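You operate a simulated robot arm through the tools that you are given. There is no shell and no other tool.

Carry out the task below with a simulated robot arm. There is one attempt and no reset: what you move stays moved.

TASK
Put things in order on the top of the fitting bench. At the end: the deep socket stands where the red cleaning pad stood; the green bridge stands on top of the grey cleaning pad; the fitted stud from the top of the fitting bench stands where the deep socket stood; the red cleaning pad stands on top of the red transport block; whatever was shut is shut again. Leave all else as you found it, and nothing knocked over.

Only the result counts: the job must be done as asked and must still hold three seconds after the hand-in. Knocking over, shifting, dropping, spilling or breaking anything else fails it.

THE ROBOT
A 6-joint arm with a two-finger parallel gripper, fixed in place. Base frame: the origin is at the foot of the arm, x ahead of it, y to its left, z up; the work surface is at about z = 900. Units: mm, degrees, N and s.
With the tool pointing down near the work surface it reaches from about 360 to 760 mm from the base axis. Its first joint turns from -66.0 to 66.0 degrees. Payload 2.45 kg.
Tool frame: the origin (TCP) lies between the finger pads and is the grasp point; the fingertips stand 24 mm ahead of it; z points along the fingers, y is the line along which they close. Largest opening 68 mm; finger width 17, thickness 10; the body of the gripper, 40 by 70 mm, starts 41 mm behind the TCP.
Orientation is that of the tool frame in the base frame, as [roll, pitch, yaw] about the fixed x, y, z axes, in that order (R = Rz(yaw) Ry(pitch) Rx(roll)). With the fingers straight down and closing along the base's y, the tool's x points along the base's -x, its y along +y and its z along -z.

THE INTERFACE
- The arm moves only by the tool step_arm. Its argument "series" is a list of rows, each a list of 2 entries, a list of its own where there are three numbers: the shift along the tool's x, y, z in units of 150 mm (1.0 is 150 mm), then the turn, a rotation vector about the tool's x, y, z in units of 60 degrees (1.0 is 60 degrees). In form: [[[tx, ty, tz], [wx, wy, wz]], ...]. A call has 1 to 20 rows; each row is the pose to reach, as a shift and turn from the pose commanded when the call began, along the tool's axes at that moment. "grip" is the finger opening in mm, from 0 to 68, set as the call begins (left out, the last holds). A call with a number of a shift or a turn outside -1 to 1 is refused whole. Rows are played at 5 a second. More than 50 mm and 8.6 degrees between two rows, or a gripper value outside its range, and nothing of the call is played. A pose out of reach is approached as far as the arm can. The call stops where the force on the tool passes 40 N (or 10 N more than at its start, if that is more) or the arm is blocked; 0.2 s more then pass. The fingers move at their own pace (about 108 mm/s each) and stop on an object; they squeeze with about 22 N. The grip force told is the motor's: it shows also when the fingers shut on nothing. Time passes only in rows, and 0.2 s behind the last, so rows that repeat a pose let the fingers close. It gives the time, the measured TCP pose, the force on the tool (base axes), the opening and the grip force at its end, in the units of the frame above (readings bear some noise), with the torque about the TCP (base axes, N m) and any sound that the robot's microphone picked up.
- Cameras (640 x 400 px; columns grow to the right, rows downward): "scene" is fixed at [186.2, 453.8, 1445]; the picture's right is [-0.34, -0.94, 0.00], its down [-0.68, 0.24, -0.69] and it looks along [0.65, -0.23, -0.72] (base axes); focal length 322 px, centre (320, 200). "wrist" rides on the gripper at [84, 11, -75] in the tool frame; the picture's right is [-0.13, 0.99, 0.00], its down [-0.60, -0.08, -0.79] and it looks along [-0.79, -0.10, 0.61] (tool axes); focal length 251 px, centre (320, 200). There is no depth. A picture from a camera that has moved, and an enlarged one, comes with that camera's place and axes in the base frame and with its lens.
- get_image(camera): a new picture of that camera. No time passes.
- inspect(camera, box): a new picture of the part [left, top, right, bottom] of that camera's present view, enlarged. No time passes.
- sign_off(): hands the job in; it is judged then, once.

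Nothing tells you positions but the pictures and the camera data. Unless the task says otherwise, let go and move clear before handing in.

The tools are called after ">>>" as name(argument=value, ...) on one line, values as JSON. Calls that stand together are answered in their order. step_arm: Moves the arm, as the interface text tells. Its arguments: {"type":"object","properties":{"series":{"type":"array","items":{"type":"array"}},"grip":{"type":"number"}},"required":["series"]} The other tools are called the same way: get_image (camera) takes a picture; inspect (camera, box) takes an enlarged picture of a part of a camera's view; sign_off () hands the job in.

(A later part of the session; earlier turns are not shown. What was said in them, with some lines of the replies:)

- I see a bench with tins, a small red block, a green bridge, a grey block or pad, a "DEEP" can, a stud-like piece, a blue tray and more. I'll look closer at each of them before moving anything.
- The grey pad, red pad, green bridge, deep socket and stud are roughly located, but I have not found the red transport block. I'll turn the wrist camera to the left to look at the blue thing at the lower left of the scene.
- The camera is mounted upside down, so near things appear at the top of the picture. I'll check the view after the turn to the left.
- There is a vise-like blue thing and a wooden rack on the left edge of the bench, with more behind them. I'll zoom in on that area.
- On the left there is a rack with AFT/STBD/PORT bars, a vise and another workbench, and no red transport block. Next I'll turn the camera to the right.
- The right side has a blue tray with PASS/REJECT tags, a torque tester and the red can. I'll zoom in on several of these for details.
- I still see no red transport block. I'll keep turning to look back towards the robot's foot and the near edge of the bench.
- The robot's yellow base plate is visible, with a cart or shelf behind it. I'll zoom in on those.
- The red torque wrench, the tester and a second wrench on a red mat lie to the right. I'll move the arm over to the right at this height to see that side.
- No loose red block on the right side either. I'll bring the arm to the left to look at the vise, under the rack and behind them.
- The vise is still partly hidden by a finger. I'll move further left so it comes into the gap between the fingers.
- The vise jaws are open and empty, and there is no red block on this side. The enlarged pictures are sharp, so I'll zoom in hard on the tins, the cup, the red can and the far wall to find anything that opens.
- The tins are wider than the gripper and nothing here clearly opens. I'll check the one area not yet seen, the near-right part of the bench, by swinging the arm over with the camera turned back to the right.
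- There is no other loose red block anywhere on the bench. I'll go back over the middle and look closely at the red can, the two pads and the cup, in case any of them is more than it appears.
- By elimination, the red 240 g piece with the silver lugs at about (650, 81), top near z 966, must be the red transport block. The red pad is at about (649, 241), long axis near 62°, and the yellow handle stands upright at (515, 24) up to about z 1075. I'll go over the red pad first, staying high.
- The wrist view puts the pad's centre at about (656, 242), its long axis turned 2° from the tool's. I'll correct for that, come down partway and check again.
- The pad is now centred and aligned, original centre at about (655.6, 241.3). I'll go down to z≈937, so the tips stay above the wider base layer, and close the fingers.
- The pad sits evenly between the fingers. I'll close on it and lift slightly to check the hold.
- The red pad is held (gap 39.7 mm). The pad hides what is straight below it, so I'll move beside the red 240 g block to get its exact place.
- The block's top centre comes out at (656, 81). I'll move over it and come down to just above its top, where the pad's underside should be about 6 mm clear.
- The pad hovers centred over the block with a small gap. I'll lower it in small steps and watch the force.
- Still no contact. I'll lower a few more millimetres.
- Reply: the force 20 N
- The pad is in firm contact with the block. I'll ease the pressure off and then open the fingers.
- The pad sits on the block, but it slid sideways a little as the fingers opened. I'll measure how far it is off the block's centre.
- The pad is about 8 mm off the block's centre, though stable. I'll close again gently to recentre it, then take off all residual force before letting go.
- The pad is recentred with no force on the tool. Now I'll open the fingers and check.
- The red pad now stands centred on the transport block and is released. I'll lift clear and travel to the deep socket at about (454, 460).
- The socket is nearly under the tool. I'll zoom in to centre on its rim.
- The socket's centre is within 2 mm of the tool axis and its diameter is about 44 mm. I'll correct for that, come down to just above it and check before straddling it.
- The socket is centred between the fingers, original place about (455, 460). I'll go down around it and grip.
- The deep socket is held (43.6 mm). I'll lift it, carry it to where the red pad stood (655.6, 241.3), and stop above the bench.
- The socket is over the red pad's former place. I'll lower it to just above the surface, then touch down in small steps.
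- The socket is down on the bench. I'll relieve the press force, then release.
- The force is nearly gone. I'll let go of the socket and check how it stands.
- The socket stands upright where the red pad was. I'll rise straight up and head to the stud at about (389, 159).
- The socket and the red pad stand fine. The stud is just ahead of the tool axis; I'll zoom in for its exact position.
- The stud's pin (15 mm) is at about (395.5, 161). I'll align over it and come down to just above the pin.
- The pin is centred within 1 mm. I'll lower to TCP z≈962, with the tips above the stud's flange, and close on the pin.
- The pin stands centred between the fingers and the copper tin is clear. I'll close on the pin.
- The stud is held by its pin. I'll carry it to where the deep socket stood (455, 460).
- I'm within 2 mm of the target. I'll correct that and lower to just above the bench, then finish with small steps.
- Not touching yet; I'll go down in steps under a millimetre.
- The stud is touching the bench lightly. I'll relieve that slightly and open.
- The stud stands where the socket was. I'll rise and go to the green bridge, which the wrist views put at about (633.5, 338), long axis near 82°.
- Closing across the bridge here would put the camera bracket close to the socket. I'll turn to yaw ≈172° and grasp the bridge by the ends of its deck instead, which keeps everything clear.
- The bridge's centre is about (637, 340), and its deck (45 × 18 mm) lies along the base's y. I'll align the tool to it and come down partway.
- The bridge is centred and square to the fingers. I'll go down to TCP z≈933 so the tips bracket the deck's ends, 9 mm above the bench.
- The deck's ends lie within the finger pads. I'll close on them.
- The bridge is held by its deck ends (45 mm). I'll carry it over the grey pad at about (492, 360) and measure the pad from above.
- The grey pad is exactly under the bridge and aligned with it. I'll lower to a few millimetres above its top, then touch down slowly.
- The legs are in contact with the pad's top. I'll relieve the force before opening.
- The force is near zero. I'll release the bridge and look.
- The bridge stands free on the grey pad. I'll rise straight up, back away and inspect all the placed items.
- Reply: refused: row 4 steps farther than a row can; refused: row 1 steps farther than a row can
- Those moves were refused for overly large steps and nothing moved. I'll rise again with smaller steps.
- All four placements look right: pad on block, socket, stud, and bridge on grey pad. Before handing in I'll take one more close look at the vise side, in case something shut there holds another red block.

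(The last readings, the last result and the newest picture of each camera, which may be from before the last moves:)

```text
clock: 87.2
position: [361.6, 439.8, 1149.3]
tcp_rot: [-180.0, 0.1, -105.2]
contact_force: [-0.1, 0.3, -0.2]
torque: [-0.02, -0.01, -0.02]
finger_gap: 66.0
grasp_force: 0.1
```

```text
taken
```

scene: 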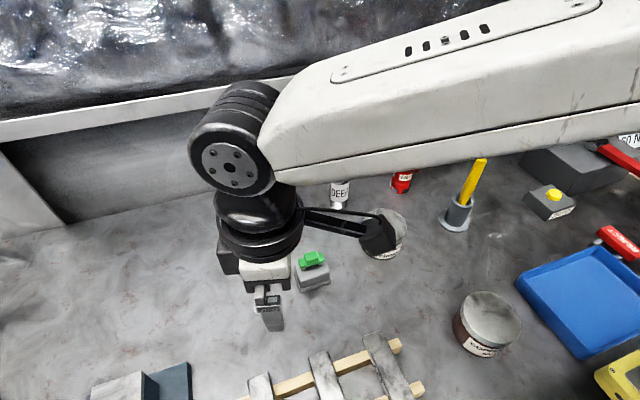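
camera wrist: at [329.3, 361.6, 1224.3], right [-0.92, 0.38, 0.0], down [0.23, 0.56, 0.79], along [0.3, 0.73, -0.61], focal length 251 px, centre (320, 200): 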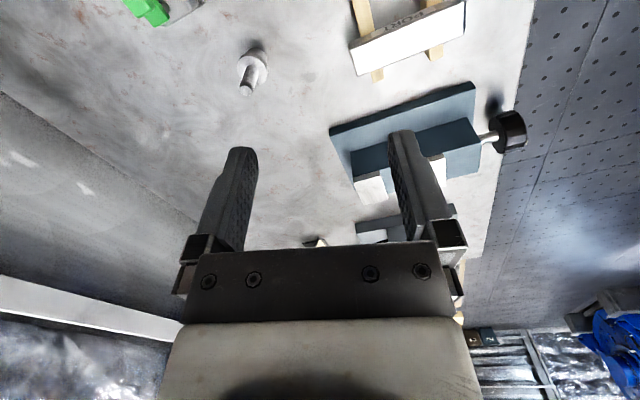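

The vise is open and empty, with nothing shut and no other red block. I'll return the arm to its starting area, clear of everything, and compare the whole bench with the first picture.

>>> step_arm(series=[[[0.176, -0.079, 0], [0, 0, 0.125]], [[0.352, -0.157, 0], [0, 0, 0.25]], [[0.529, -0.236, 0], [0, 0, 0.375]], [[0.705, -0.314, 0], [0, 0, 0.5]], [[0.881, -0.393, 0], [0, 0, 0.625]]])

>>> step_arm(series=[[[0.092, -0.17, -0.02], [0, 0, 0.124]], [[0.184, -0.339, -0.04], [0, 0, 0.248]], [[0.276, -0.509, -0.06], [0, 0, 0.372]], [[0.368, -0.678, -0.08], [0, 0, 0.496]], [[0.46, -0.848, -0.1], [0, 0, 0.62]]])

>>> get_image(camera="scene")

>>> inspect(camera="scene", box=[310, 130, 440, 230])

>>> get_image(camera="wrist")

```text
clock: 88.4
position: [383.6, 296.4, 1151.2]
tcp_rot: [180.0, 0.1, -143.0]
contact_force: [0.2, 0.1, -0.2]
torque: [0.03, 0.01, -0.01]
finger_gap: 66.1
grasp_force: 0.1
```

```text
clock: 89.6
position: [407.6, 153.2, 1165.5]
tcp_rot: [179.9, -0.1, 179.8]
contact_force: [0.5, -0.5, 0.2]
torque: [0.01, 0.0, 0.0]
finger_gap: 66.1
grasp_force: 0.1
```

```text
taken
```

scene: 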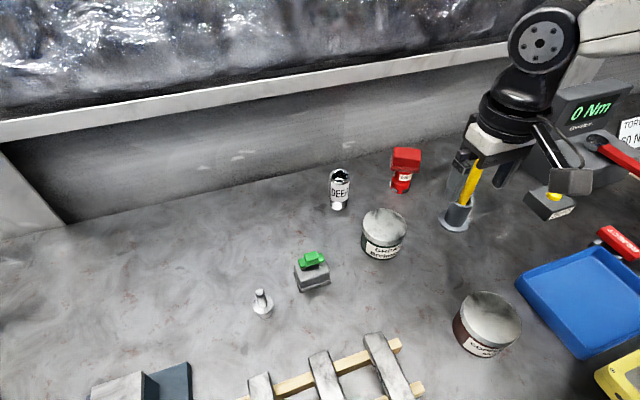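

```text
4.00 times, centred on (375, 180) of scene
camera zoom: at [186.2, 453.8, 1445.0], right [-0.34, -0.94, 0.0], down [-0.68, 0.24, -0.69], along [0.65, -0.23, -0.72], focal length 1286 px, centre (100, 280)
```

zoom: 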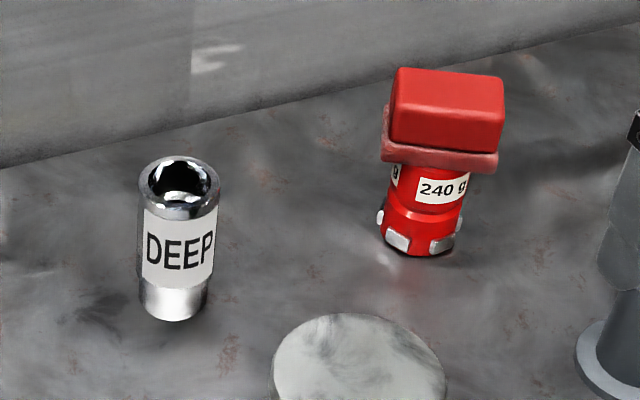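

```text
taken
camera wrist: at [322.5, 164.3, 1239.6], right [0.13, 0.99, 0.0], down [0.6, -0.08, 0.79], along [0.79, -0.1, -0.61], focal length 251 px, centre (320, 200)
```

wrist: 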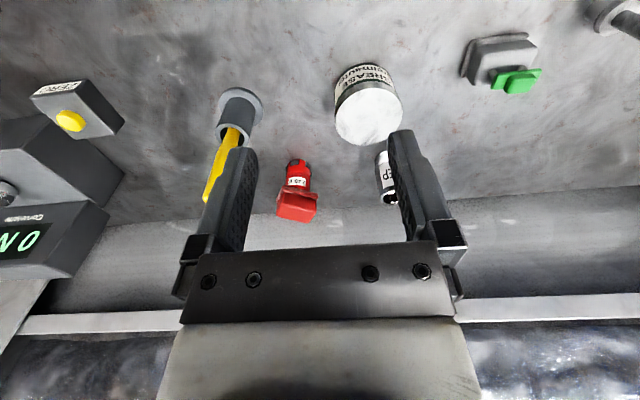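

The bench matches the task: the deep socket stands where the red pad was and the stud where the socket was. The green bridge stands on the grey pad, and the red pad stands on the red 240 g block, which I take to be the transport block because it is the only other loose red object I found. Nothing else has moved, I found nothing shut and opened nothing, and the gripper is open and clear, so I'm handing in.

>>> sign_off()

```text
The job is handed in.
```

I moved all four items as asked and handed the job in, but one identification was by elimination. I found no object marked as the red transport block. I used the red cylinder labelled "240 g", because it was the only other loose red object I could find on the bench.

Final positions, as last seen in the camera pictures:

| Item | Where it stands now |
|---|---|
| Red cleaning pad | Centred on top of the red 240 g block. It slid about 8 mm when first released, so I recentred it before letting go. |
| Deep socket | Where the red pad stood, at about (655, 241) |
| Fitted stud | Where the deep socket stood, at about (454, 460) |
| Green bridge | On top of the grey cleaning pad, both legs on its upper face |

I found nothing shut that could be reached, so I opened nothing and had nothing to close. In the last pictures everything else is where it was at the start, and nothing is knocked over. The gripper is open and back near its starting pose, clear of the bench items.
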